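You operate a simulated robot arm through the tools that you are given. There is no shell and no other tool. Be economical: measure what you need, move in short steps, check, and stop when the job is done.

The job below is to be done with a simulated two-armed robot. You get a single attempt, and the scene is never put back.

## Task
Put the beige roller on the right end of the wooden bench away on the top of the tall steel table. Then open the right bench drawer, put the brown paper tube in the inside of the right bench drawer, then shut the drawer. Do these in the order given.

It is judged by the outcome, as a careful person would: the job done as asked, and still so three seconds after it is handed in. It fails if anything else is knocked over, pushed out of place, dropped, spilled or broken.

## Robot
Two 7-joint arms with three-finger grippers on one trunk, on a base that drives. Base frame: it is fixed to the floor where the robot stands at the start and does not move with it; the origin is under the middle of the robot, x ahead of it, y to its left, z up; the surface under the hand at the start is at about z = 880. Units: mm, rad, N and s.
The left shoulder is at the start at [70, 146, 1112], the right one opposite. With the tool pointing down near the work surface each hand reaches from about 300 to 680 mm from the robot's upright axis, wherever it stands, measured 20 degrees to its own side. Places, roughly: beige roller (9x4x4 cm) [500, -200, 900]; inside of the right bench drawer [600, 100, 800]; right bench drawer [600, 200, 800]; top of the tall steel table [4600, 0, 900]. Payload 2.2 kg a hand.
The tool frame of a hand sits at the grasp point between the pads (the TCP): z along the fingers, y along the line on which they close. The tips reach 28 mm beyond it. Largest opening 102 mm; the body of the gripper starts 71 mm behind the TCP.
Orientation is that of the tool frame in the base frame, as a unit quaternion [x, y, z, w]. With the fingers straight down and closing along the base's y, the tool's x points along the base's -x, its y along +y and its z along -z.

## Interface
- The arms move only by the tool move_arm. It takes "left_targets", "right_targets" or both (then of equal length, played together; a hand with none holds still); each is a list of rows, each an object of numbers (a shift or turn left out is 0, a gripper value left out holds the last): "tx", "ty", "tz": the shift along the tool's x, y, z in units of 250 mm (1.0 is 250 mm); "ax", "ay", "az": the turn, a rotation vector about the tool's x, y, z in units of 45 degrees (1.0 is 45 degrees); "claw": the gripper command, from -1 (fully open) to 1 (shut), values between in proportion. In form: [{"tx": .., "ty": .., "tz": .., "ax": .., "ay": .., "az": .., "claw": ..}, ...]. A call has 1 to 12 rows; each row is the pose to reach, as a shift and turn from the pose commanded when the call began, along the tool's axes at that moment. A call with a number of a shift or a turn outside -1 to 1 is refused whole. A row lasts 0.2 s, in which the tool goes at most 50 mm and 0.15 rad; a call with a longer step from one row to the next is refused whole, and so is a gripper value outside its range. Where a pose cannot be reached the arm comes as near as it can. A force on the tool above 40 N (or 10 N above the force at the start of the call, whichever is more), or a blocked arm, ends the call early, and 0.2 s more pass. The fingers move at their own pace and stop on an object; they squeeze with about 24 N. The grip force told is the motor's: it shows also when the fingers shut on nothing. Time passes only in rows, and 0.2 s behind the last, so rows that repeat a pose let the fingers close. The reply holds the time, the measured pose of the TCP, the force on the tool along the base axes, the opening and the grip force, in the units named above and with some noise, with the torque about the TCP (base axes, N m) and any sound that the robot's microphone picked up.
- Cameras (640 x 400 px; columns grow to the right, rows downward): "scene" is now at [133.1, 30.9, 1348]; the picture's right is [0.34, -0.94, 0.00], its down [-0.48, -0.17, -0.86] and it looks along [0.81, 0.29, -0.51] (base axes); focal length 214 px, centre (320, 200). "left" rides on the left gripper at [72, 38, -86] in its tool frame; the picture's right is [-0.47, 0.88, 0.00], its down [-0.60, -0.32, -0.73] and it looks along [-0.65, -0.34, 0.68] (tool axes); focal length 256 px, centre (320, 200). "right" rides on the right gripper at [69, 44, -86] in its tool frame; the picture's right is [-0.53, 0.85, 0.00], its down [-0.58, -0.36, -0.73] and it looks along [-0.62, -0.39, 0.68] (tool axes); focal length 256 px, centre (320, 200). There is no depth. A picture from a camera that has moved, and an enlarged one, comes with that camera's place and axes in the base frame and with its lens.
- snapshot(camera): a new picture of that camera. No time passes.
- slide_trunk(by): slides the trunk up (or, below 0, down) by that many mm; the arms and the scene camera ride with it, the base frame stays. It gives what a move gives, with no picture.
- base_move(legs): drives the robot by 1 to 6 legs, each [ahead, left, turn to the left] in mm, mm and rad, along the robot's own axes; the way and the turn of a leg run together, so that a leg with both is an arc; at most 1500 mm and 3.142 rad a leg. The arms and the cameras ride along, it lands a little off, and it stops where it bumps. It gives what a move gives.
- aim_head(pan, tilt): turns the head with the scene camera to pan (to the left, within 1.501 rad either way) and tilt (down, from -0.506 to 1.204), counted from straight ahead of the robot. It gives what a move gives.
- inspect(camera, box): a new picture of the part [left, top, right, bottom] of that camera's present view, enlarged. No time passes.
- sign_off(): hands the job in; it is judged then, once.

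Work in short steps. Places have to be worked out from the pictures, the camera data and where the tool is seen: move nearer, look again, correct. Check each grasp and each placing, and mend what went wrong. You have 165 turns and 118 pictures in all, those below and enlarged ones among them. Open the grippers and draw the arms clear of the work before you hand the job in, unless the task says otherwise; then end with one line.

The tools are called after "Call:" as a command line: name --argument value ..., lists and objects as JSON in quotes. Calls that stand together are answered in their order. move_arm: Moves the arms, as the interface text tells. Its arguments: {"type":"object","properties":{"left_targets":{"type":"array","items":{"type":"object","properties":{"tx":{"type":"number"},"ty":{"type":"number"},"tz":{"type":"number"},"ax":{"type":"number"},"ay":{"type":"number"},"az":{"type":"number"},"claw":{"type":"number"}}}},"right_targets":{"type":"array","items":{"type":"object","properties":{"tx":{"type":"number"},"ty":{"type":"number"},"tz":{"type":"number"},"ax":{"type":"number"},"ay":{"type":"number"},"az":{"type":"number"},"claw":{"type":"number"}}}}},"required":[]} The other tools are called the same way: slide_trunk (by) slides the trunk up or down; base_move (legs) drives the base; aim_head (pan, tilt) turns the head that bears the scene camera; snapshot (camera) takes a picture; inspect (camera, box) takes an enlarged picture of a part of a camera's view; sign_off () hands the job in.

At the start:

```text
clock: 0.0
left_ee_pos: [429.6, 391.7, 1200.4]
left_orientation: [-0.001, 1.0, 0.0, 0.0]
left_wrist_force: [0.9, -0.3, 0.4]
left_wrist_torque: [-0.02, 0.01, -0.01]
left_gripper_width: 102.0
left_finger_force: 0.0
right_ee_pos: [349.0, 9.2, 1281.1]
right_orientation: [0.0, 1.0, 0.0, 0.0]
right_wrist_force: [-0.5, -0.1, -0.2]
right_wrist_torque: [0.0, 0.03, 0.0]
right_gripper_width: 101.8
right_finger_force: 0.0
trunk travel left (down, up): [-650.0, 290.0]
robot x, y, heading: [-1.4, -2.9, 0.001]
head pan, tilt: [0.342, 0.536]
```

scene: 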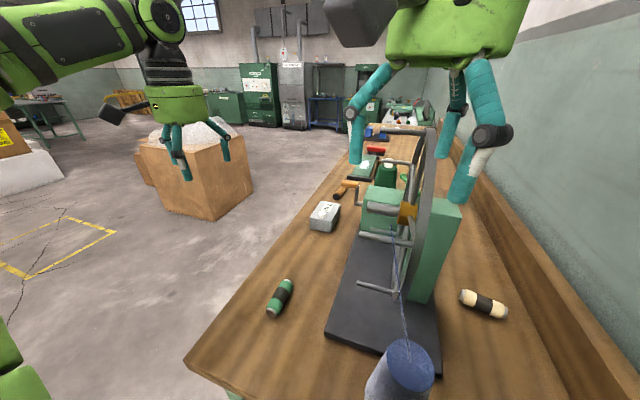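
right: 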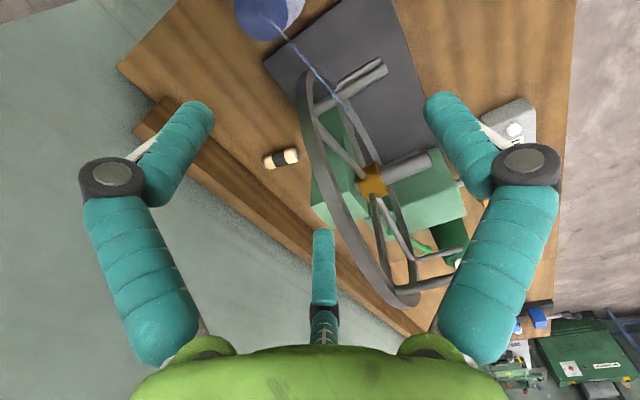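
left: 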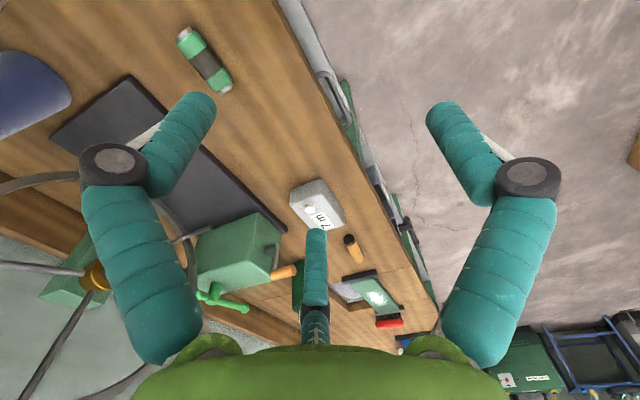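

I can see the beige roller at about [537,-215,900], but I have not yet found the brown paper tube or the drawer. I'll turn the head to look down at the near bench.

Call:
aim_head --pan 0.0 --tilt 0.75

Call:
snapshot --camera "scene"

Call:
inspect --camera "left" --box '[160, 0, 480, 400]'

```text
clock: 0.8
left_ee_pos: [430.8, 389.9, 1200.1]
left_orientation: [-0.001, 1.0, -0.001, -0.001]
left_wrist_force: [0.2, -0.6, -0.2]
left_wrist_torque: [0.02, 0.02, -0.02]
left_gripper_width: 101.7
left_finger_force: 0.1
right_ee_pos: [348.9, 9.9, 1280.2]
right_orientation: [-0.001, 1.0, 0.001, -0.001]
right_wrist_force: [0.3, -0.6, -0.2]
right_wrist_torque: [-0.01, 0.01, 0.01]
right_gripper_width: 101.8
right_finger_force: 0.0
trunk travel left (down, up): [-650.0, 290.0]
robot x, y, heading: [-0.6, 2.4, 0.005]
head pan, tilt: [0.0, 0.75]
```

```text
114 pictures are left
camera scene: at [131.1, 0.7, 1329.3], right [0.0, -1.0, 0.0], down [-0.68, 0.0, -0.73], along [0.73, 0.0, -0.68], focal length 214 px, centre (320, 200)
```

scene: 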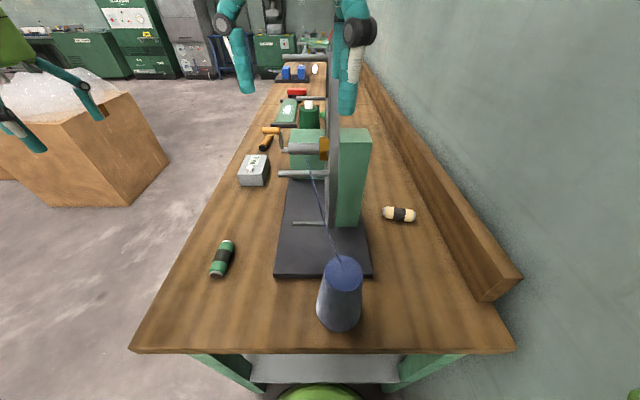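

```text
1.00 times, centred on (320, 200) of left (not enlarged: the box is as wide or as high as the picture)
camera zoom: at [357.2, 428.8, 1286.2], right [0.46, 0.89, 0.0], down [0.6, -0.32, 0.73], along [0.65, -0.34, -0.68], focal length 256 px, centre (320, 200)
```

zoom: 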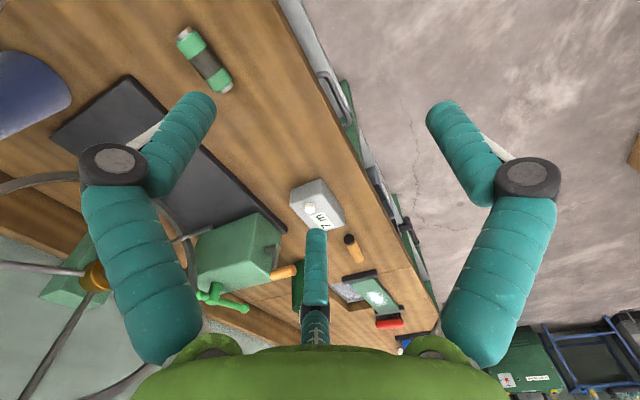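

The roller is at (398,214). I'll enlarge the view of the items farther along the bench to find the brown paper tube.

Call:
inspect --camera "scene" --box '[220, 40, 380, 140]'

Call:
inspect --camera "scene" --box '[200, 120, 440, 270]'

```text
4.00 times, centred on (300, 90) of scene
camera zoom: at [131.1, 0.7, 1329.3], right [0.0, -1.0, 0.0], down [-0.68, 0.0, -0.73], along [0.73, 0.0, -0.68], focal length 858 px, centre (400, 640)
```

zoom: 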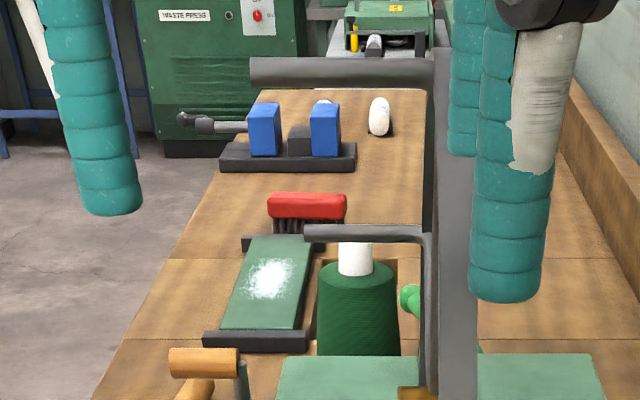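

```text
2.67 times, centred on (320, 195) of scene
camera zoom: at [131.1, 0.7, 1329.3], right [0.0, -1.0, 0.0], down [-0.68, 0.0, -0.73], along [0.73, 0.0, -0.68], focal length 572 px, centre (320, 213)
```

zoom: 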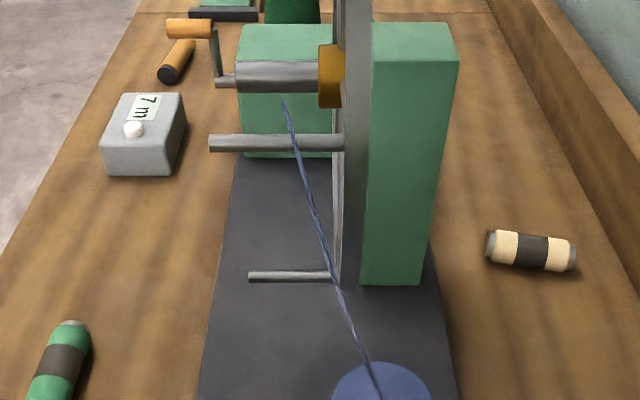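

The brown tube appears to be the hollow orange-brown cylinder near [950,227,895]. The roller's axis runs about 10° off base y, with its centre near [533,-217]. I'll bring the right hand over to y=-217, still high and in front of the wheel, and start turning it.

Call:
move_arm --right_targets '[{"ty": -0.15, "az": -0.16}, {"ty": -0.3, "az": -0.33}, {"ty": -0.45, "az": -0.5}, {"ty": -0.6, "az": -0.66}, {"ty": -0.75, "az": -0.83}, {"ty": -0.9, "az": -1.0}, {"ty": -0.904, "az": -1.0}]'

Call:
snapshot --camera "scene"

```text
clock: 2.6
left_ee_pos: [435.1, 436.8, 1180.6]
left_orientation: [-0.006, 1.0, -0.02, -0.003]
left_wrist_force: [-0.9, 1.2, 0.1]
left_wrist_torque: [-0.1, 0.03, 0.0]
left_gripper_width: 102.1
left_finger_force: 0.0
right_ee_pos: [351.9, -140.7, 1263.6]
right_orientation: [-0.397, 0.917, -0.037, -0.018]
right_wrist_force: [0.4, 0.2, 0.3]
right_wrist_torque: [0.02, 0.05, -0.03]
right_gripper_width: 101.8
right_finger_force: 0.0
right hand out of reach, approached as far as the arm can: row 6, 7
trunk travel left (down, up): [-650.0, 290.0]
robot x, y, heading: [1.1, 1.6, 0.007]
head pan, tilt: [0.0, 0.75]
stopped in row 7 (right hand): the arm was blocked; the commanded pose is now the measured one
```

```text
110 pictures are left
camera scene: at [141.0, 50.7, 1326.6], right [0.01, -1.0, 0.04], down [-0.69, -0.03, -0.73], along [0.73, -0.02, -0.69], focal length 214 px, centre (320, 200)
```

scene: 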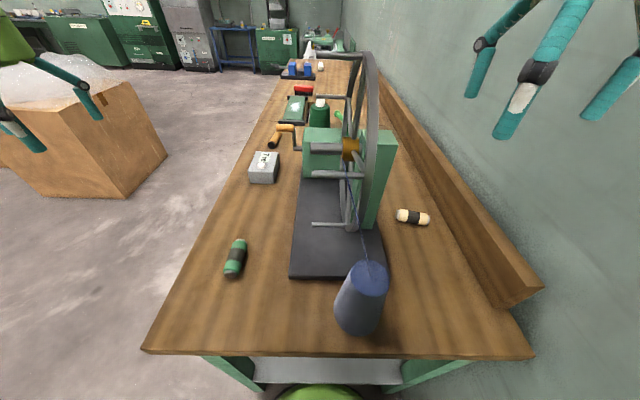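

The right elbow hit the wall and pushed the robot sideways. I'll pull the hand back toward +y before moving the base away from the wall.

Call:
move_arm --right_targets '[{"tx": -0.12, "ty": 0.11}, {"tx": -0.25, "ty": 0.23}, {"tx": -0.37, "ty": 0.35}, {"tx": -0.45, "ty": 0.42}, {"tx": -0.45, "ty": 0.42}]'

Call:
snapshot --camera "scene"

```text
clock: 3.8
left_ee_pos: [432.6, 388.3, 1199.9]
left_orientation: [0.0, 1.0, 0.002, -0.002]
left_wrist_force: [0.7, -0.6, -0.6]
left_wrist_torque: [0.02, 0.02, 0.04]
left_gripper_width: 101.8
left_finger_force: 0.1
right_ee_pos: [351.7, -44.1, 1257.9]
right_orientation: [-0.389, 0.921, -0.01, -0.005]
right_wrist_force: [0.6, -1.4, -0.2]
right_wrist_torque: [0.06, 0.02, -0.01]
right_gripper_width: 102.0
right_finger_force: 0.0
trunk travel left (down, up): [-650.0, 290.0]
robot x, y, heading: [-0.0, -1.4, -0.001]
head pan, tilt: [0.0, 0.75]
```

```text
109 pictures are left
camera scene: at [134.8, -2.3, 1328.9], right [0.0, -1.0, 0.0], down [-0.68, 0.0, -0.73], along [0.73, 0.0, -0.68], focal length 214 px, centre (320, 200)
```

scene: 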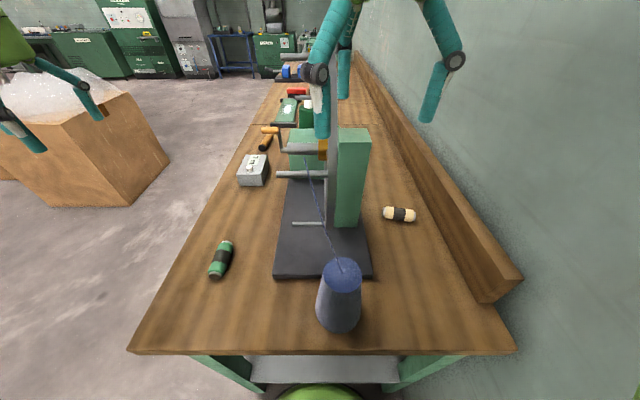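

The body has recovered. I'll drive left 130 mm and turn 0.25 rad to the right to keep the right elbow off the wall.

Call:
base_move --legs '[[0, 130, 0], [0, 0, -0.25]]'

Call:
slide_trunk --by 100

Call:
snapshot --camera "scene"

```text
clock: 5.5
left_ee_pos: [423.9, 495.1, 1200.0]
left_orientation: [0.016, 1.0, 0.001, 0.0]
left_wrist_force: [-0.1, 0.0, 0.0]
left_wrist_torque: [0.0, 0.03, 0.02]
left_gripper_width: 102.2
left_finger_force: 0.0
right_ee_pos: [330.3, 64.7, 1257.8]
right_orientation: [-0.374, 0.927, -0.01, -0.006]
right_wrist_force: [0.8, -0.1, 0.7]
right_wrist_torque: [0.02, 0.03, -0.01]
right_gripper_width: 102.3
right_finger_force: 0.0
trunk travel left (down, up): [-650.0, 290.0]
robot x, y, heading: [-20.8, 119.1, -0.03]
head pan, tilt: [0.0, 0.75]
stopped in leg 2: the robot was blocked; the commanded pose is now the measured one
```

```text
clock: 6.8
left_ee_pos: [422.7, 496.3, 1299.7]
left_orientation: [0.015, 1.0, 0.001, 0.0]
left_wrist_force: [-0.9, -0.5, -1.0]
left_wrist_torque: [-0.01, 0.01, 0.0]
left_gripper_width: 102.1
left_finger_force: 0.1
right_ee_pos: [328.2, 66.0, 1358.0]
right_orientation: [-0.374, 0.927, -0.012, -0.003]
right_wrist_force: [0.9, 0.2, 0.0]
right_wrist_torque: [-0.01, 0.02, -0.02]
right_gripper_width: 102.1
right_finger_force: 0.0
trunk travel left (down, up): [-750.0, 190.0]
robot x, y, heading: [-13.0, 118.3, -0.028]
head pan, tilt: [0.0, 0.75]
```

```text
108 pictures are left
camera scene: at [112.7, 116.1, 1429.3], right [-0.03, -1.0, 0.0], down [-0.68, 0.02, -0.73], along [0.73, -0.02, -0.68], focal length 214 px, centre (320, 200)
```

scene: 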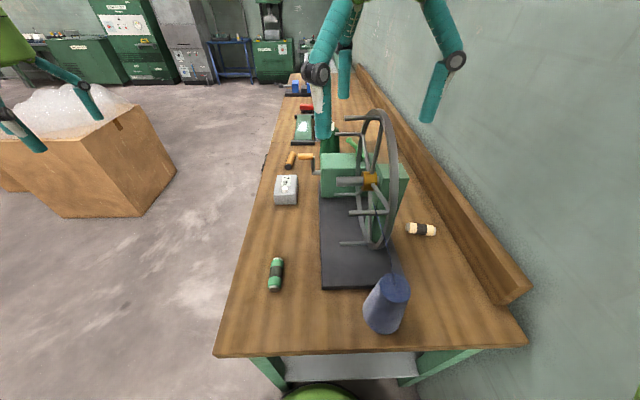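

The base corner bumps the bench when it turns, so I'll keep this heading. Raising the trunk another 100 mm should stretch the arm and draw the elbow in, and the wheel top is only at about z=1225.

Call:
slide_trunk --by 100

Call:
move_arm --right_targets '[{"tx": 0.042, "ty": -0.17, "az": -0.158}, {"tx": 0.084, "ty": -0.34, "az": -0.316}, {"tx": 0.126, "ty": -0.51, "az": -0.474}, {"tx": 0.168, "ty": -0.68, "az": -0.632}, {"tx": 0.21, "ty": -0.852, "az": -0.79}, {"tx": 0.21, "ty": -0.852, "az": -0.79}]'

Call:
snapshot --camera "scene"

```text
clock: 8.2
left_ee_pos: [422.3, 496.2, 1400.2]
left_orientation: [0.014, 1.0, 0.0, -0.001]
left_wrist_force: [0.7, 0.4, -0.4]
left_wrist_torque: [0.01, 0.0, 0.01]
left_gripper_width: 102.1
left_finger_force: 0.1
right_ee_pos: [328.5, 66.0, 1457.9]
right_orientation: [-0.375, 0.927, -0.011, -0.004]
right_wrist_force: [-0.7, -0.2, -0.2]
right_wrist_torque: [0.01, -0.01, -0.05]
right_gripper_width: 101.9
right_finger_force: 0.1
trunk travel left (down, up): [-850.0, 90.0]
robot x, y, heading: [-17.7, 116.3, -0.028]
head pan, tilt: [0.0, 0.75]
```

```text
clock: 9.6
left_ee_pos: [422.7, 496.0, 1400.6]
left_orientation: [0.015, 1.0, 0.0, -0.001]
left_wrist_force: [-0.5, -0.5, 0.1]
left_wrist_torque: [-0.01, 0.0, -0.02]
left_gripper_width: 102.1
left_finger_force: 0.0
right_ee_pos: [299.7, -8.8, 1369.5]
right_orientation: [-0.639, 0.769, -0.008, -0.007]
right_wrist_force: [0.0, 0.1, -0.2]
right_wrist_torque: [-0.04, 0.04, -0.01]
right_gripper_width: 102.0
right_finger_force: 0.0
right hand out of reach, approached as far as the arm can: row 2, 3, 4, 5, 6
trunk travel left (down, up): [-850.0, 90.0]
robot x, y, heading: [-23.9, 119.3, -0.025]
head pan, tilt: [0.0, 0.75]
```

```text
107 pictures are left
camera scene: at [112.9, 116.4, 1529.3], right [-0.03, -1.0, 0.0], down [-0.68, 0.02, -0.73], along [0.73, -0.02, -0.68], focal length 214 px, centre (320, 200)
```

scene: 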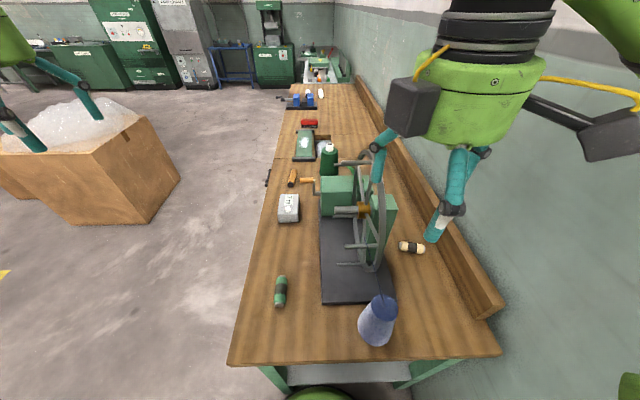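

That high, the hand ran out of reach and stopped at [300,-9,1370]. I'll step 110 mm straight down and see which reference pose the command uses.

Call:
move_arm --right_targets '[{"tz": 0.15}, {"tz": 0.3}, {"tz": 0.44}, {"tz": 0.44}]'

```text
clock: 10.6
left_ee_pos: [422.6, 495.6, 1401.3]
left_orientation: [0.015, 1.0, 0.001, 0.001]
left_wrist_force: [-0.1, 0.1, -0.3]
left_wrist_torque: [0.0, 0.04, 0.07]
left_gripper_width: 102.0
left_finger_force: 0.0
right_ee_pos: [301.9, -10.6, 1258.9]
right_orientation: [-0.639, 0.769, -0.009, -0.007]
right_wrist_force: [0.1, -0.6, 0.6]
right_wrist_torque: [0.01, 0.03, 0.04]
right_gripper_width: 102.0
right_finger_force: 0.1
trunk travel left (down, up): [-850.0, 90.0]
robot x, y, heading: [-22.5, 118.6, -0.029]
head pan, tilt: [0.0, 0.75]
```

The reference is the pose actually reached. Next I'll move forward and right to about (472,-211,1279), staying above wheel height.

Call:
move_arm --right_targets '[{"tx": 0.11, "ty": -0.136, "tz": -0.08}, {"tx": 0.22, "ty": -0.272, "tz": -0.08}, {"tx": 0.33, "ty": -0.408, "tz": -0.08}, {"tx": 0.44, "ty": -0.544, "tz": -0.08}, {"tx": 0.55, "ty": -0.68, "tz": -0.08}, {"tx": 0.66, "ty": -0.816, "tz": -0.08}, {"tx": 0.66, "ty": -0.816, "tz": -0.08}]'

Call:
snapshot --camera "scene"

Call:
snapshot --camera "right"

```text
clock: 12.2
left_ee_pos: [423.1, 497.9, 1400.8]
left_orientation: [0.015, 1.0, 0.001, 0.001]
left_wrist_force: [-0.3, -0.3, 0.2]
left_wrist_torque: [-0.02, 0.02, 0.0]
left_gripper_width: 101.7
left_finger_force: 0.1
right_ee_pos: [308.8, -52.9, 1262.8]
right_orientation: [-0.638, 0.77, -0.01, -0.007]
right_wrist_force: [-0.2, -0.1, 0.2]
right_wrist_torque: [0.0, 0.01, 0.0]
right_gripper_width: 101.9
right_finger_force: 0.1
right hand out of reach, approached as far as the arm can: row 1, 2, 3, 4, 5, 6, 7
trunk travel left (down, up): [-850.0, 90.0]
robot x, y, heading: [-22.2, 120.8, -0.028]
head pan, tilt: [0.0, 0.75]
```

```text
106 pictures are left
camera scene: at [112.6, 115.8, 1529.3], right [-0.03, -1.0, 0.0], down [-0.68, 0.02, -0.73], along [0.73, -0.02, -0.68], focal length 214 px, centre (320, 200)
```

scene: 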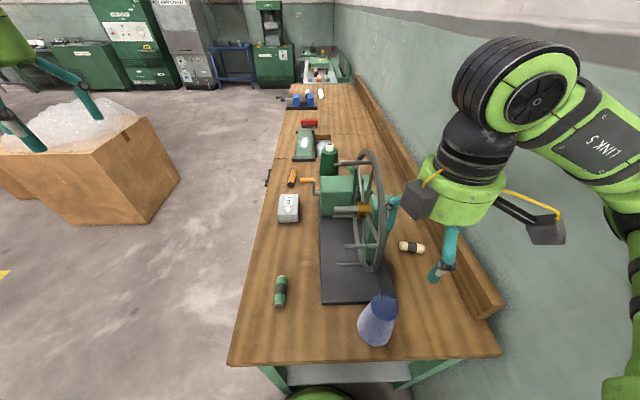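

```text
105 pictures are left
camera right: at [252.6, -110.8, 1349.5], right [-0.73, 0.68, -0.02], down [0.46, 0.52, 0.72], along [0.5, 0.52, -0.69], focal length 256 px, centre (320, 200)
```

right: 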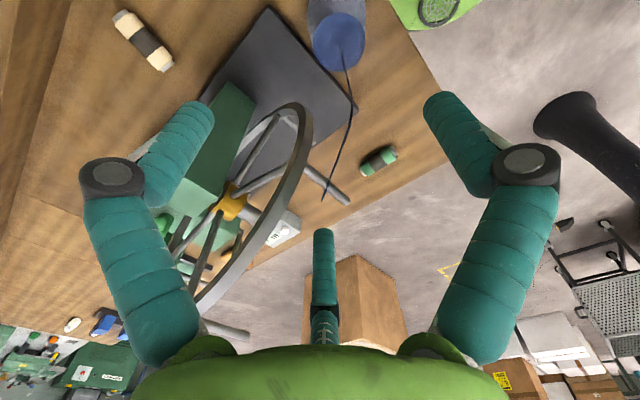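

The move fell well short even though the target is close, so a wrist joint is probably at its limit with this yaw. I'll unwind the yaw while moving out to test that.

Call:
move_arm --right_targets '[{"tx": 0.0, "ty": 0.0, "az": 0.18}, {"tx": 0.0, "ty": 0.0, "az": 0.36}, {"tx": 0.12, "ty": -0.17, "az": 0.54}, {"tx": 0.24, "ty": -0.35, "az": 0.72}, {"tx": 0.36, "ty": -0.52, "az": 0.9}, {"tx": 0.48, "ty": -0.7, "az": 0.9}, {"tx": 0.48, "ty": -0.7, "az": 0.9}]'

Call:
snapshot --camera "scene"

```text
refused: row 3 steps farther than a row can; nothing moved
```

```text
104 pictures are left
camera scene: at [112.6, 115.8, 1529.3], right [-0.03, -1.0, 0.0], down [-0.68, 0.02, -0.73], along [0.73, -0.02, -0.68], focal length 214 px, centre (320, 200)
```

scene: 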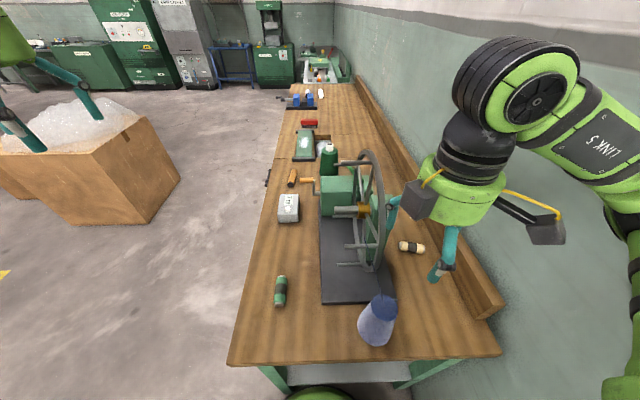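

The row steps were slightly too large, so I'll repeat the move with smaller ones.

Call:
move_arm --right_targets '[{"az": 0.18}, {"az": 0.36}, {"tx": 0.1, "ty": -0.15, "az": 0.54}, {"tx": 0.2, "ty": -0.3, "az": 0.72}, {"tx": 0.3, "ty": -0.45, "az": 0.9}, {"tx": 0.4, "ty": -0.58, "az": 0.9}, {"tx": 0.48, "ty": -0.7, "az": 0.9}, {"tx": 0.48, "ty": -0.7, "az": 0.9}]'

Call:
snapshot --camera "scene"

```text
clock: 14.0
left_ee_pos: [423.8, 495.6, 1400.4]
left_orientation: [0.014, 1.0, 0.001, 0.0]
left_wrist_force: [-0.9, 0.8, 0.1]
left_wrist_torque: [0.0, -0.01, 0.02]
left_gripper_width: 102.0
left_finger_force: 0.0
right_ee_pos: [438.1, -163.0, 1257.4]
right_orientation: [-0.332, 0.943, -0.012, -0.003]
right_wrist_force: [0.4, -0.3, 0.0]
right_wrist_torque: [0.02, -0.02, 0.0]
right_gripper_width: 102.1
right_finger_force: 0.0
right hand out of reach, approached as far as the arm can: row 6, 7, 8
trunk travel left (down, up): [-850.0, 90.0]
robot x, y, heading: [-17.8, 119.2, -0.028]
head pan, tilt: [0.0, 0.75]
```

```text
103 pictures are left
camera scene: at [112.8, 115.9, 1529.3], right [-0.03, -1.0, 0.0], down [-0.68, 0.02, -0.73], along [0.73, -0.02, -0.68], focal length 214 px, centre (320, 200)
```

scene: 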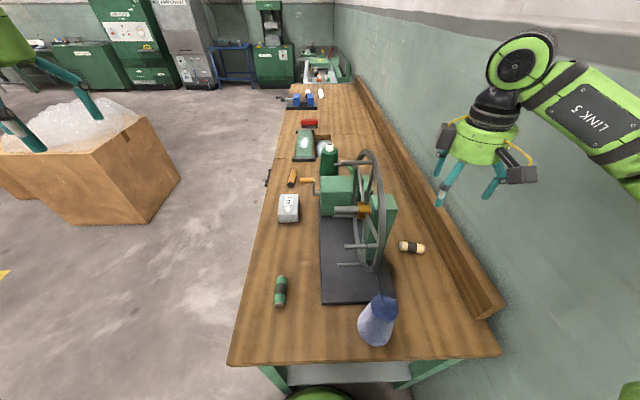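

The yaw was the limit: with less yaw the hand reached [438,-163,1257]. Re-measured, the roller is at about [534,-216] and the green box's right face is near y=-105. I'll move above the roller at this yaw and part-way down.

Call:
move_arm --right_targets '[{"tx": -0.04, "ty": -0.11, "tz": 0.1}, {"tx": -0.08, "ty": -0.22, "tz": 0.2}, {"tx": -0.12, "ty": -0.32, "tz": 0.34}, {"tx": -0.156, "ty": -0.413, "tz": 0.48}, {"tx": -0.156, "ty": -0.413, "tz": 0.6}, {"tx": -0.156, "ty": -0.413, "tz": 0.6}]'

Call:
snapshot --camera "scene"

Call:
snapshot --camera "right"

```text
clock: 15.4
left_ee_pos: [423.6, 497.2, 1399.8]
left_orientation: [0.015, 1.0, 0.0, -0.001]
left_wrist_force: [0.1, -0.6, 0.9]
left_wrist_torque: [0.0, -0.01, 0.0]
left_gripper_width: 102.1
left_finger_force: 0.0
right_ee_pos: [446.6, -150.1, 1155.4]
right_orientation: [-0.334, 0.943, -0.013, -0.004]
right_wrist_force: [-0.1, 0.5, 0.2]
right_wrist_torque: [0.01, 0.04, 0.03]
right_gripper_width: 102.2
right_finger_force: 0.1
right hand out of reach, approached as far as the arm can: row 1, 2, 3, 4, 5, 6
trunk travel left (down, up): [-850.0, 90.0]
robot x, y, heading: [-20.2, 116.7, -0.034]
head pan, tilt: [0.0, 0.75]
```

```text
102 pictures are left
camera scene: at [113.7, 118.6, 1529.2], right [-0.03, -1.0, 0.0], down [-0.68, 0.02, -0.73], along [0.73, -0.02, -0.68], focal length 214 px, centre (320, 200)
```

scene: 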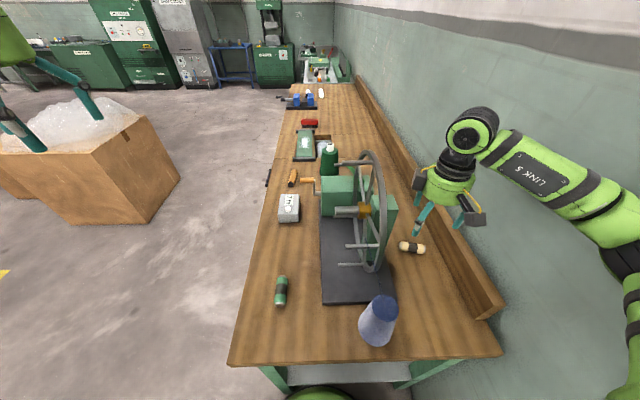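

```text
101 pictures are left
camera right: at [365.5, -157.3, 1242.6], right [-0.12, 0.99, -0.03], down [0.68, 0.1, 0.73], along [0.73, 0.07, -0.68], focal length 256 px, centre (320, 200)
```

right: 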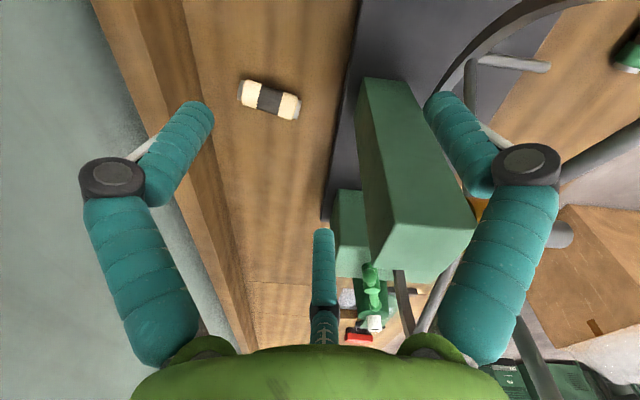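

It stopped short again, with yaw likely the cause since less yaw gave more reach. I'll turn to about θ≈-6° and shift a little to the right.

Call:
move_arm --right_targets '[{"ty": -0.04, "tx": 0.015, "az": 0.16}, {"ty": -0.08, "tx": 0.03, "az": 0.33}, {"tx": 0.045, "ty": -0.12, "az": 0.5}, {"tx": 0.06, "ty": -0.16, "az": 0.66}, {"tx": 0.075, "ty": -0.2, "az": 0.83}, {"tx": 0.088, "ty": -0.237, "az": 1.0}, {"tx": 0.088, "ty": -0.237, "az": 1.0}]'

Call:
snapshot --camera "right"

```text
clock: 17.0
left_ee_pos: [428.5, 509.0, 1395.0]
left_orientation: [0.014, 1.0, -0.004, -0.002]
left_wrist_force: [-0.5, -0.3, 0.5]
left_wrist_torque: [0.02, 0.01, -0.01]
left_gripper_width: 102.2
left_finger_force: 0.1
right_ee_pos: [470.7, -198.5, 1164.6]
right_orientation: [0.053, 0.998, -0.018, -0.001]
right_wrist_force: [-0.5, 0.2, -0.7]
right_wrist_torque: [0.0, 0.0, 0.01]
right_gripper_width: 102.2
right_finger_force: 0.1
trunk travel left (down, up): [-850.0, 90.0]
robot x, y, heading: [-15.9, 116.1, -0.031]
head pan, tilt: [0.0, 0.75]
```

```text
100 pictures are left
camera right: at [407.2, -145.4, 1248.7], right [0.62, 0.78, -0.03], down [0.54, -0.4, 0.74], along [0.57, -0.48, -0.67], focal length 256 px, centre (320, 200)
```

right: 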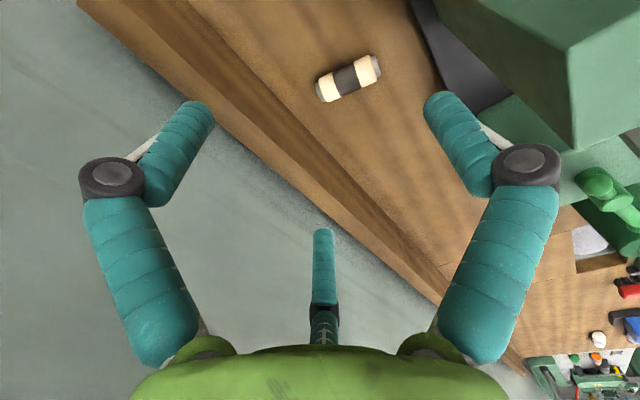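

The pose is reachable with this yaw, but the left hand shifted 12 mm, so the right elbow is leaning on the wall. I'll raise the trunk slightly and drive 70 mm left to get off it.

Call:
slide_trunk --by 50

Call:
base_move --legs '[[0, 70, 0]]'

Call:
snapshot --camera "scene"

```text
clock: 17.9
left_ee_pos: [420.8, 509.0, 1448.1]
left_orientation: [0.015, 1.0, -0.004, 0.001]
left_wrist_force: [-0.5, -0.3, -0.2]
left_wrist_torque: [-0.03, 0.03, 0.04]
left_gripper_width: 102.1
left_finger_force: 0.1
right_ee_pos: [464.2, -199.0, 1218.7]
right_orientation: [0.053, 0.998, -0.017, 0.004]
right_wrist_force: [0.6, -0.5, 0.8]
right_wrist_torque: [-0.02, -0.02, 0.01]
right_gripper_width: 102.0
right_finger_force: 0.0
trunk travel left (down, up): [-900.0, 40.0]
robot x, y, heading: [-16.5, 118.6, -0.032]
head pan, tilt: [0.0, 0.75]
```

```text
clock: 18.9
left_ee_pos: [421.9, 506.5, 1448.6]
left_orientation: [0.019, 1.0, -0.003, 0.0]
left_wrist_force: [-0.2, -0.2, -1.1]
left_wrist_torque: [0.01, 0.0, 0.02]
left_gripper_width: 101.9
left_finger_force: 0.0
right_ee_pos: [461.6, -199.8, 1216.0]
right_orientation: [0.054, 0.998, -0.015, 0.002]
right_wrist_force: [0.6, -0.6, -0.3]
right_wrist_torque: [0.02, 0.03, -0.01]
right_gripper_width: 102.0
right_finger_force: 0.0
trunk travel left (down, up): [-900.0, 40.0]
robot x, y, heading: [-23.3, 126.5, -0.035]
head pan, tilt: [0.0, 0.75]
stopped in leg 1: the robot was blocked; the commanded pose is now the measured one
```

```text
99 pictures are left
camera scene: at [110.0, 128.9, 1579.3], right [-0.04, -1.0, 0.01], down [-0.68, 0.02, -0.73], along [0.73, -0.03, -0.68], focal length 214 px, centre (320, 200)
```

scene: 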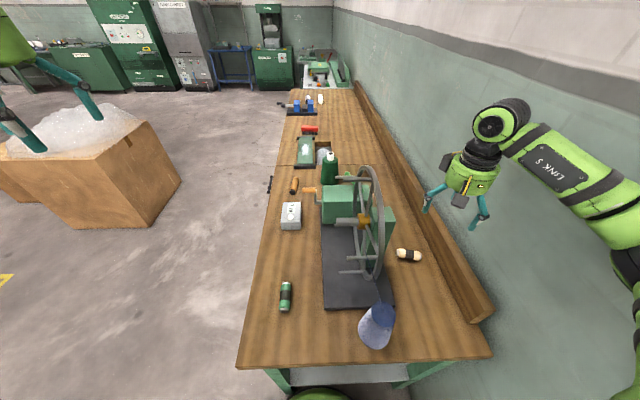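

The body still leans slightly, so the elbow must be against the wall. Extending the arm forward and down should pull the elbow in, so I'll continue to above the roller at z≈1150.

Call:
move_arm --right_targets '[{"tx": -0.15, "ty": -0.01, "tz": 0.05}, {"tx": -0.294, "ty": -0.02, "tz": 0.1, "az": 0.04}, {"tx": -0.294, "ty": -0.02, "tz": 0.25, "az": 0.08}, {"tx": -0.294, "ty": -0.036, "tz": 0.25, "az": 0.08}]'

Call:
snapshot --camera "right"

Call:
snapshot --camera "scene"

```text
clock: 19.9
left_ee_pos: [421.0, 498.3, 1450.8]
left_orientation: [0.018, 1.0, 0.002, 0.001]
left_wrist_force: [0.2, -0.8, -0.5]
left_wrist_torque: [0.07, 0.01, -0.02]
left_gripper_width: 102.0
left_finger_force: 0.2
right_ee_pos: [532.0, -227.1, 1152.1]
right_orientation: [0.087, 0.996, -0.012, 0.002]
right_wrist_force: [-0.7, -0.2, 0.3]
right_wrist_torque: [0.03, -0.02, -0.04]
right_gripper_width: 101.9
right_finger_force: 0.1
trunk travel left (down, up): [-900.0, 40.0]
robot x, y, heading: [-22.9, 129.1, -0.034]
head pan, tilt: [0.0, 0.75]
```

```text
98 pictures are left
camera right: at [471.1, -169.2, 1236.7], right [0.67, 0.74, -0.02], down [0.5, -0.44, 0.74], along [0.54, -0.51, -0.67], focal length 256 px, centre (320, 200)
```

right: 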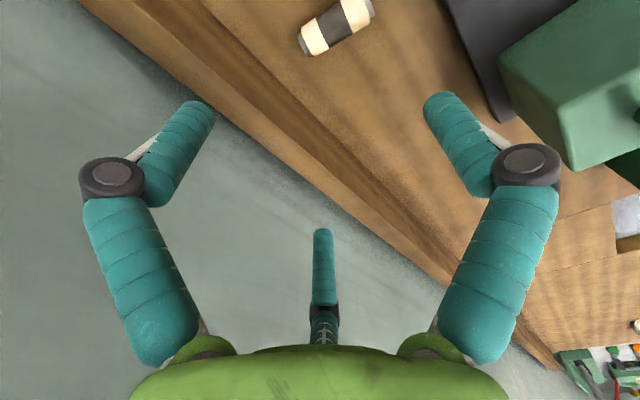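

```text
97 pictures are left
camera scene: at [108.5, 118.8, 1579.4], right [-0.04, -1.0, 0.0], down [-0.68, 0.03, -0.73], along [0.73, -0.03, -0.68], focal length 214 px, centre (320, 200)
```

scene: 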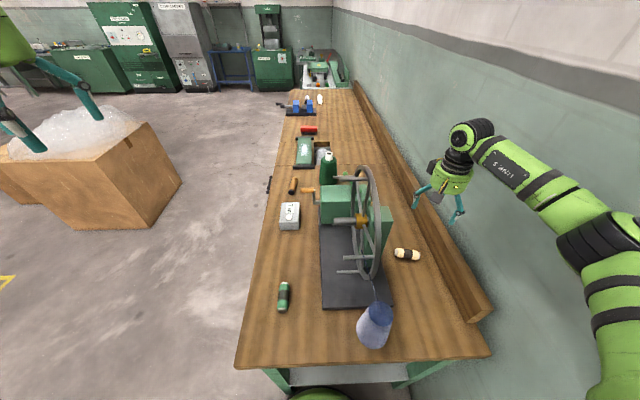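

The lean is gone. From the wrist camera the roller's centre is about (541,-216), with its axis about 15° off base y. I'll align lengthwise over it, where its 90 mm fits the 102 mm opening, and descend to z≈1020.

Call:
move_arm --right_targets '[{"tx": -0.028, "ty": 0.048, "tz": 0.15, "az": 0.06}, {"tx": -0.028, "ty": 0.048, "tz": 0.3, "az": 0.11}, {"tx": -0.028, "ty": 0.048, "tz": 0.42, "az": 0.11}, {"tx": -0.028, "ty": 0.048, "tz": 0.52, "az": 0.11}, {"tx": -0.028, "ty": 0.048, "tz": 0.52, "az": 0.11}]'

Call:
snapshot --camera "right"

Call:
snapshot --camera "scene"

```text
clock: 21.1
left_ee_pos: [422.2, 499.0, 1451.2]
left_orientation: [0.019, 1.0, 0.001, 0.0]
left_wrist_force: [0.1, -0.5, -0.2]
left_wrist_torque: [0.0, -0.01, 0.01]
left_gripper_width: 102.2
left_finger_force: 0.0
right_ee_pos: [543.7, -218.5, 1022.0]
right_orientation: [0.13, 0.991, -0.011, 0.002]
right_wrist_force: [0.8, 0.1, 0.0]
right_wrist_torque: [-0.03, 0.01, 0.0]
right_gripper_width: 102.0
right_finger_force: 0.0
trunk travel left (down, up): [-900.0, 40.0]
robot x, y, heading: [-18.6, 124.6, -0.038]
head pan, tilt: [0.0, 0.75]
```

```text
96 pictures are left
camera right: at [486.9, -155.8, 1107.1], right [0.73, 0.68, -0.02], down [0.46, -0.48, 0.74], along [0.5, -0.55, -0.67], focal length 256 px, centre (320, 200)
```

right: 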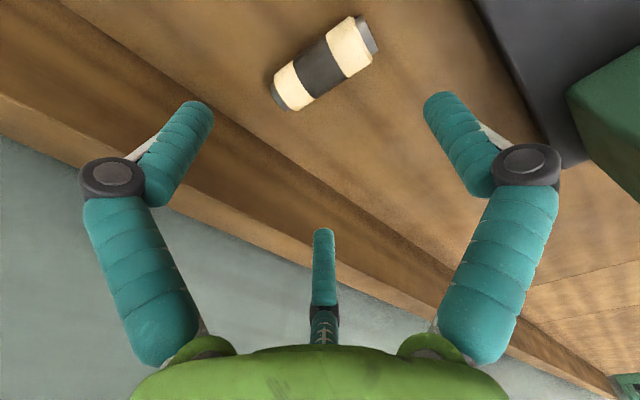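

```text
95 pictures are left
camera scene: at [109.5, 120.8, 1579.3], right [-0.04, -1.0, 0.0], down [-0.68, 0.02, -0.73], along [0.73, -0.03, -0.68], focal length 214 px, centre (320, 200)
```

scene: 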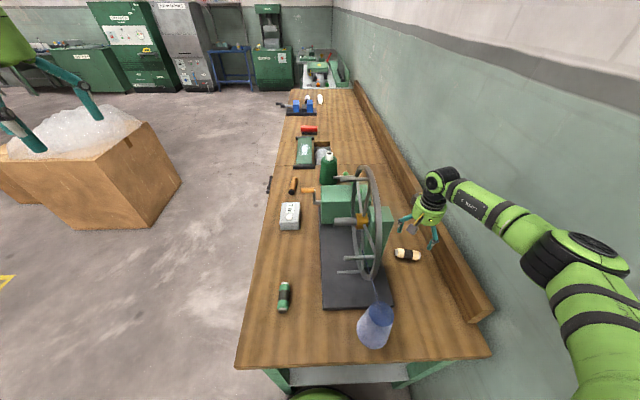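

The roller's centre now works out to (539,-214), with its axis about 13° off. I'll correct slightly and descend to z≈962 to re-check.

Call:
move_arm --right_targets '[{"tx": 0.024, "ty": 0.014, "tz": 0.12, "az": -0.04}, {"tx": 0.024, "ty": 0.014, "tz": 0.24, "az": -0.04}, {"tx": 0.024, "ty": 0.014, "tz": 0.24, "az": -0.04}]'

Call:
snapshot --camera "right"

Call:
inspect --camera "scene" --box '[360, 180, 480, 280]'

```text
clock: 21.9
left_ee_pos: [421.8, 500.0, 1450.7]
left_orientation: [0.019, 1.0, 0.001, 0.0]
left_wrist_force: [0.2, 0.5, -0.1]
left_wrist_torque: [-0.02, -0.05, 0.01]
left_gripper_width: 102.1
left_finger_force: 0.0
right_ee_pos: [537.4, -214.1, 960.0]
right_orientation: [0.115, 0.993, -0.013, 0.002]
right_wrist_force: [-0.5, -0.1, 0.1]
right_wrist_torque: [0.03, -0.01, 0.02]
right_gripper_width: 102.1
right_finger_force: 0.1
trunk travel left (down, up): [-900.0, 40.0]
robot x, y, heading: [-21.1, 128.7, -0.034]
head pan, tilt: [0.0, 0.75]
```

```text
94 pictures are left
camera right: at [479.7, -154.4, 1043.8], right [0.71, 0.7, -0.02], down [0.48, -0.47, 0.74], along [0.52, -0.54, -0.67], focal length 256 px, centre (320, 200)
```

right: 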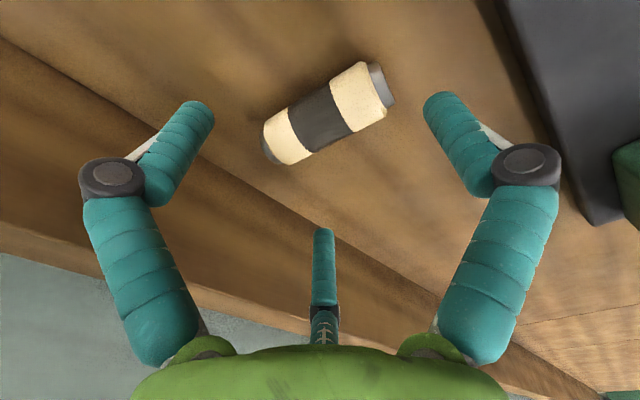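

```text
4.00 times, centred on (420, 230) of scene
camera zoom: at [109.1, 121.2, 1579.4], right [-0.04, -1.0, 0.0], down [-0.68, 0.02, -0.73], along [0.73, -0.03, -0.68], focal length 858 px, centre (-80, 80)
```

zoom: 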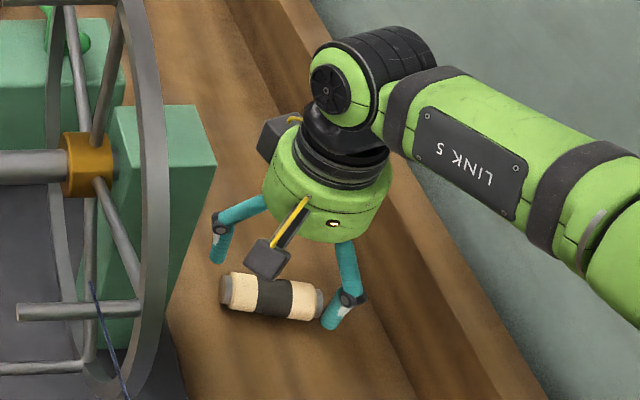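

The fingers straddle the roller, whose centre I put at (539,-215.5), within 2 mm of the tool. I'll descend to z≈914 and check the contact forces.

Call:
move_arm --right_targets '[{"tz": 0.06, "ty": -0.003, "az": 0.02}, {"tz": 0.12, "ty": -0.003, "az": 0.02}, {"tz": 0.182, "ty": -0.003, "az": 0.02}, {"tz": 0.182, "ty": -0.003, "az": 0.02}]'

Call:
snapshot --camera "right"

```text
clock: 22.9
left_ee_pos: [420.9, 498.5, 1450.3]
left_orientation: [0.018, 1.0, 0.001, 0.0]
left_wrist_force: [-0.5, 0.1, 0.5]
left_wrist_torque: [0.02, 0.0, -0.01]
left_gripper_width: 102.0
left_finger_force: 0.1
right_ee_pos: [538.2, -216.9, 914.8]
right_orientation: [0.122, 0.992, -0.012, 0.002]
right_wrist_force: [0.4, -0.2, -0.6]
right_wrist_torque: [0.01, 0.0, 0.0]
right_gripper_width: 102.2
right_finger_force: 0.1
trunk travel left (down, up): [-900.0, 40.0]
robot x, y, heading: [-24.8, 125.9, -0.036]
head pan, tilt: [0.0, 0.75]
```

```text
92 pictures are left
camera right: at [481.0, -155.3, 999.3], right [0.72, 0.69, -0.02], down [0.47, -0.47, 0.74], along [0.51, -0.55, -0.67], focal length 256 px, centre (320, 200)
```

right: 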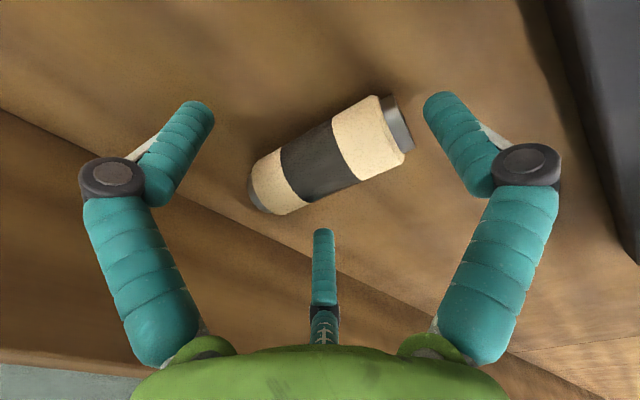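

No contact forces so far. I'll close on the roller.

Call:
move_arm --right_targets '[{"claw": 0.3}, {"claw": 0.6}, {"claw": 1}, {"claw": 1}, {"claw": 1}]'

Call:
snapshot --camera "right"

```text
clock: 24.1
left_ee_pos: [421.5, 501.1, 1449.7]
left_orientation: [0.019, 1.0, 0.0, 0.001]
left_wrist_force: [0.5, 0.0, 1.3]
left_wrist_torque: [-0.04, 0.03, -0.04]
left_gripper_width: 101.9
left_finger_force: 0.1
right_ee_pos: [537.4, -214.5, 916.6]
right_orientation: [0.121, 0.993, -0.012, 0.004]
right_wrist_force: [3.4, 4.8, 9.1]
right_wrist_torque: [0.22, -0.17, -0.01]
right_gripper_width: 40.1
right_finger_force: 24.2
trunk travel left (down, up): [-900.0, 40.0]
robot x, y, heading: [-21.4, 125.5, -0.033]
head pan, tilt: [0.0, 0.75]
```

```text
91 pictures are left
camera right: at [481.1, -153.3, 1000.9], right [0.72, 0.69, -0.01], down [0.47, -0.47, 0.75], along [0.51, -0.55, -0.67], focal length 256 px, centre (320, 200)
```

right: 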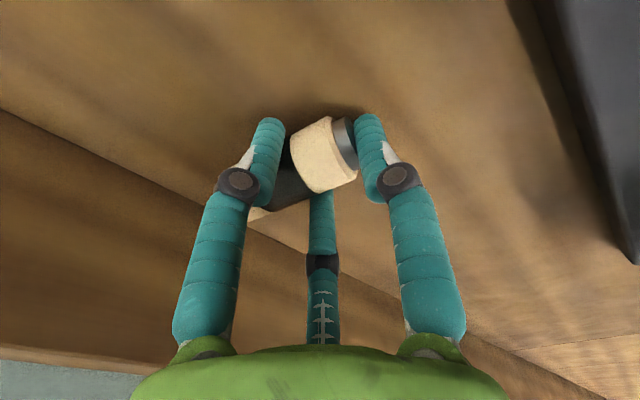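

The gripper closed to 40 mm, which is the roller's diameter and not its length. I need to see how the roller is actually held.

Call:
inspect --camera "scene" --box '[370, 200, 460, 280]'

Call:
inspect --camera "right" --box '[220, 80, 440, 240]'

```text
5.00 times, centred on (415, 240) of scene
camera zoom: at [108.9, 123.5, 1579.4], right [-0.04, -1.0, 0.0], down [-0.68, 0.02, -0.73], along [0.73, -0.03, -0.68], focal length 1072 px, centre (-155, 0)
```

zoom: 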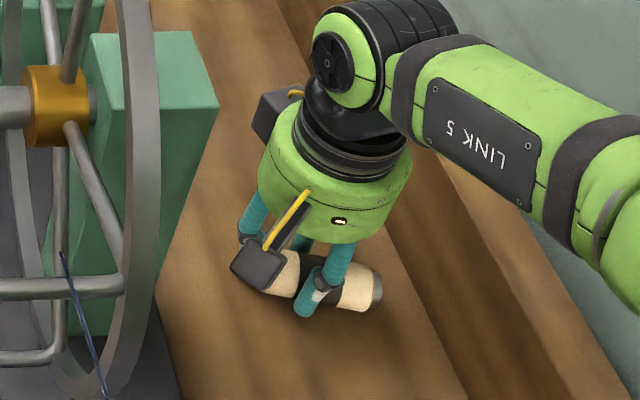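

```text
2.50 times, centred on (330, 160) of right
camera zoom: at [481.1, -153.3, 1000.9], right [0.72, 0.69, -0.01], down [0.47, -0.47, 0.75], along [0.51, -0.55, -0.67], focal length 640 px, centre (295, 300)
```

zoom: 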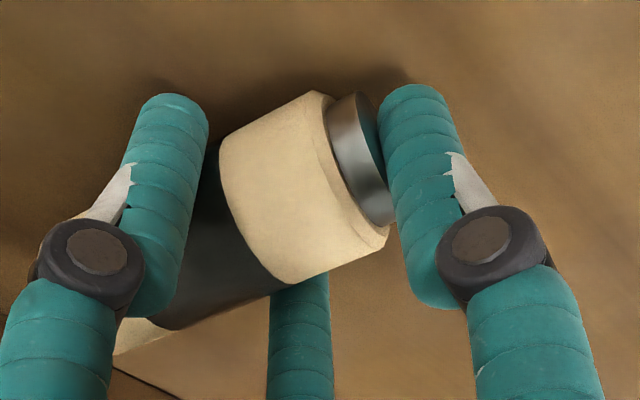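

The roller seems to be held between the fingers at its middle and right end. I'll lift 40 mm gently to test the grip.

Call:
move_arm --right_targets '[{"tz": -0.04, "claw": 1}, {"tz": -0.1, "claw": 1}, {"tz": -0.16, "claw": 1}, {"tz": -0.16, "claw": 1}]'

Call:
inspect --camera "scene" --box '[370, 200, 460, 280]'

Call:
snapshot --camera "right"

```text
clock: 25.1
left_ee_pos: [422.6, 498.9, 1450.8]
left_orientation: [0.018, 1.0, 0.0, 0.0]
left_wrist_force: [0.2, -0.4, -0.4]
left_wrist_torque: [0.02, 0.0, 0.01]
left_gripper_width: 102.1
left_finger_force: 0.0
right_ee_pos: [537.1, -216.5, 954.9]
right_orientation: [0.122, 0.992, -0.012, 0.002]
right_wrist_force: [-0.9, 0.5, -1.5]
right_wrist_torque: [0.02, -0.01, 0.04]
right_gripper_width: 40.1
right_finger_force: 23.6
trunk travel left (down, up): [-900.0, 40.0]
robot x, y, heading: [-22.6, 127.6, -0.03]
head pan, tilt: [0.0, 0.75]
```

```text
5.00 times, centred on (415, 240) of scene
camera zoom: at [110.3, 120.4, 1579.2], right [-0.04, -1.0, 0.0], down [-0.68, 0.02, -0.73], along [0.73, -0.03, -0.68], focal length 1072 px, centre (-155, 0)
```

zoom: 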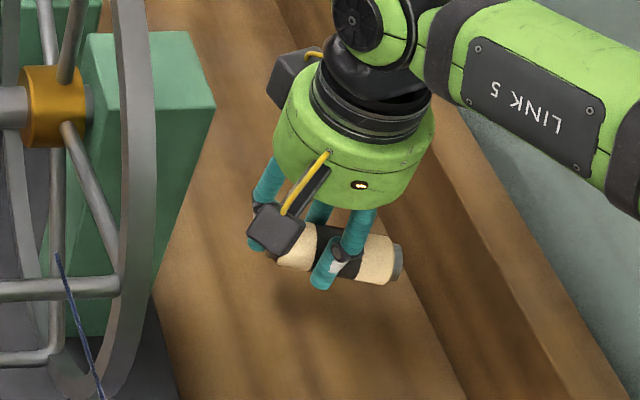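

```text
87 pictures are left
camera right: at [480.0, -154.6, 1038.8], right [0.72, 0.69, -0.02], down [0.47, -0.47, 0.74], along [0.51, -0.55, -0.67], focal length 256 px, centre (320, 200)
```

right: 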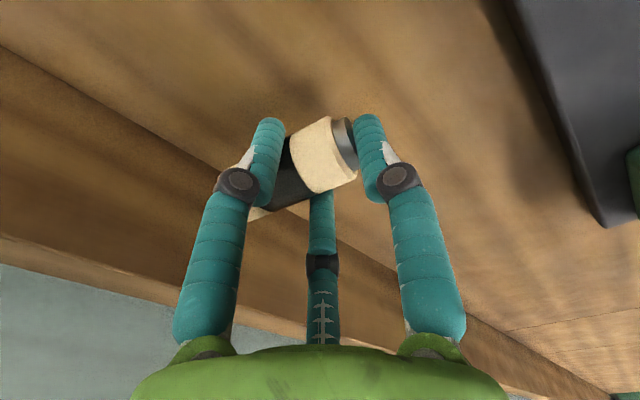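

The roller is lifted and held firmly. I'll raise the hand straight up beside the green box, then back the base away so the arm stays clear of the wheel and the wall.

Call:
move_arm --right_targets '[{"tz": -0.16, "claw": 1}, {"tz": -0.34, "claw": 1}, {"tz": -0.5, "claw": 1}, {"tz": -0.66, "claw": 1}, {"tz": -0.82, "claw": 1}, {"tz": -0.82, "claw": 1}]'

Call:
base_move --legs '[[-500, 0, 0]]'

Call:
snapshot --camera "scene"

```text
clock: 26.5
left_ee_pos: [422.2, 499.9, 1450.3]
left_orientation: [0.019, 1.0, 0.001, 0.0]
left_wrist_force: [-0.5, -0.7, -0.7]
left_wrist_torque: [0.03, 0.03, -0.02]
left_gripper_width: 102.2
left_finger_force: 0.1
right_ee_pos: [535.3, -210.3, 1159.9]
right_orientation: [0.121, 0.993, -0.013, 0.002]
right_wrist_force: [-0.4, 0.7, -1.5]
right_wrist_torque: [0.03, -0.01, 0.0]
right_gripper_width: 39.8
right_finger_force: 23.7
trunk travel left (down, up): [-900.0, 40.0]
robot x, y, heading: [-22.4, 128.2, -0.035]
head pan, tilt: [0.0, 0.75]
```

```text
clock: 28.5
left_ee_pos: [148.0, 509.7, 1452.8]
left_orientation: [0.017, 1.0, 0.0, 0.003]
left_wrist_force: [-1.7, -0.5, 1.0]
left_wrist_torque: [0.0, -0.1, -0.03]
left_gripper_width: 102.1
left_finger_force: 0.1
right_ee_pos: [264.9, -198.2, 1161.5]
right_orientation: [0.12, 0.993, -0.013, 0.002]
right_wrist_force: [-1.0, 0.1, -1.4]
right_wrist_torque: [0.06, -0.05, 0.02]
right_gripper_width: 39.7
right_finger_force: 23.8
trunk travel left (down, up): [-900.0, 40.0]
robot x, y, heading: [-288.6, 133.9, -0.033]
head pan, tilt: [0.0, 0.75]
stopped in leg 1: the robot was blocked; the commanded pose is now the measured one
```

```text
86 pictures are left
camera scene: at [-163.1, 131.0, 1579.9], right [-0.03, -1.0, 0.0], down [-0.68, 0.02, -0.73], along [0.73, -0.02, -0.68], focal length 214 px, centre (320, 200)
```

scene: 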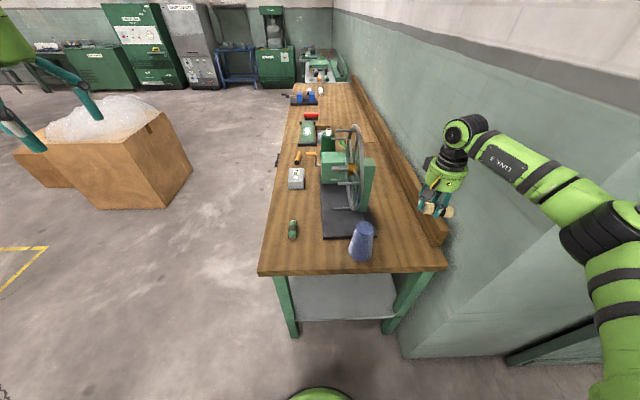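

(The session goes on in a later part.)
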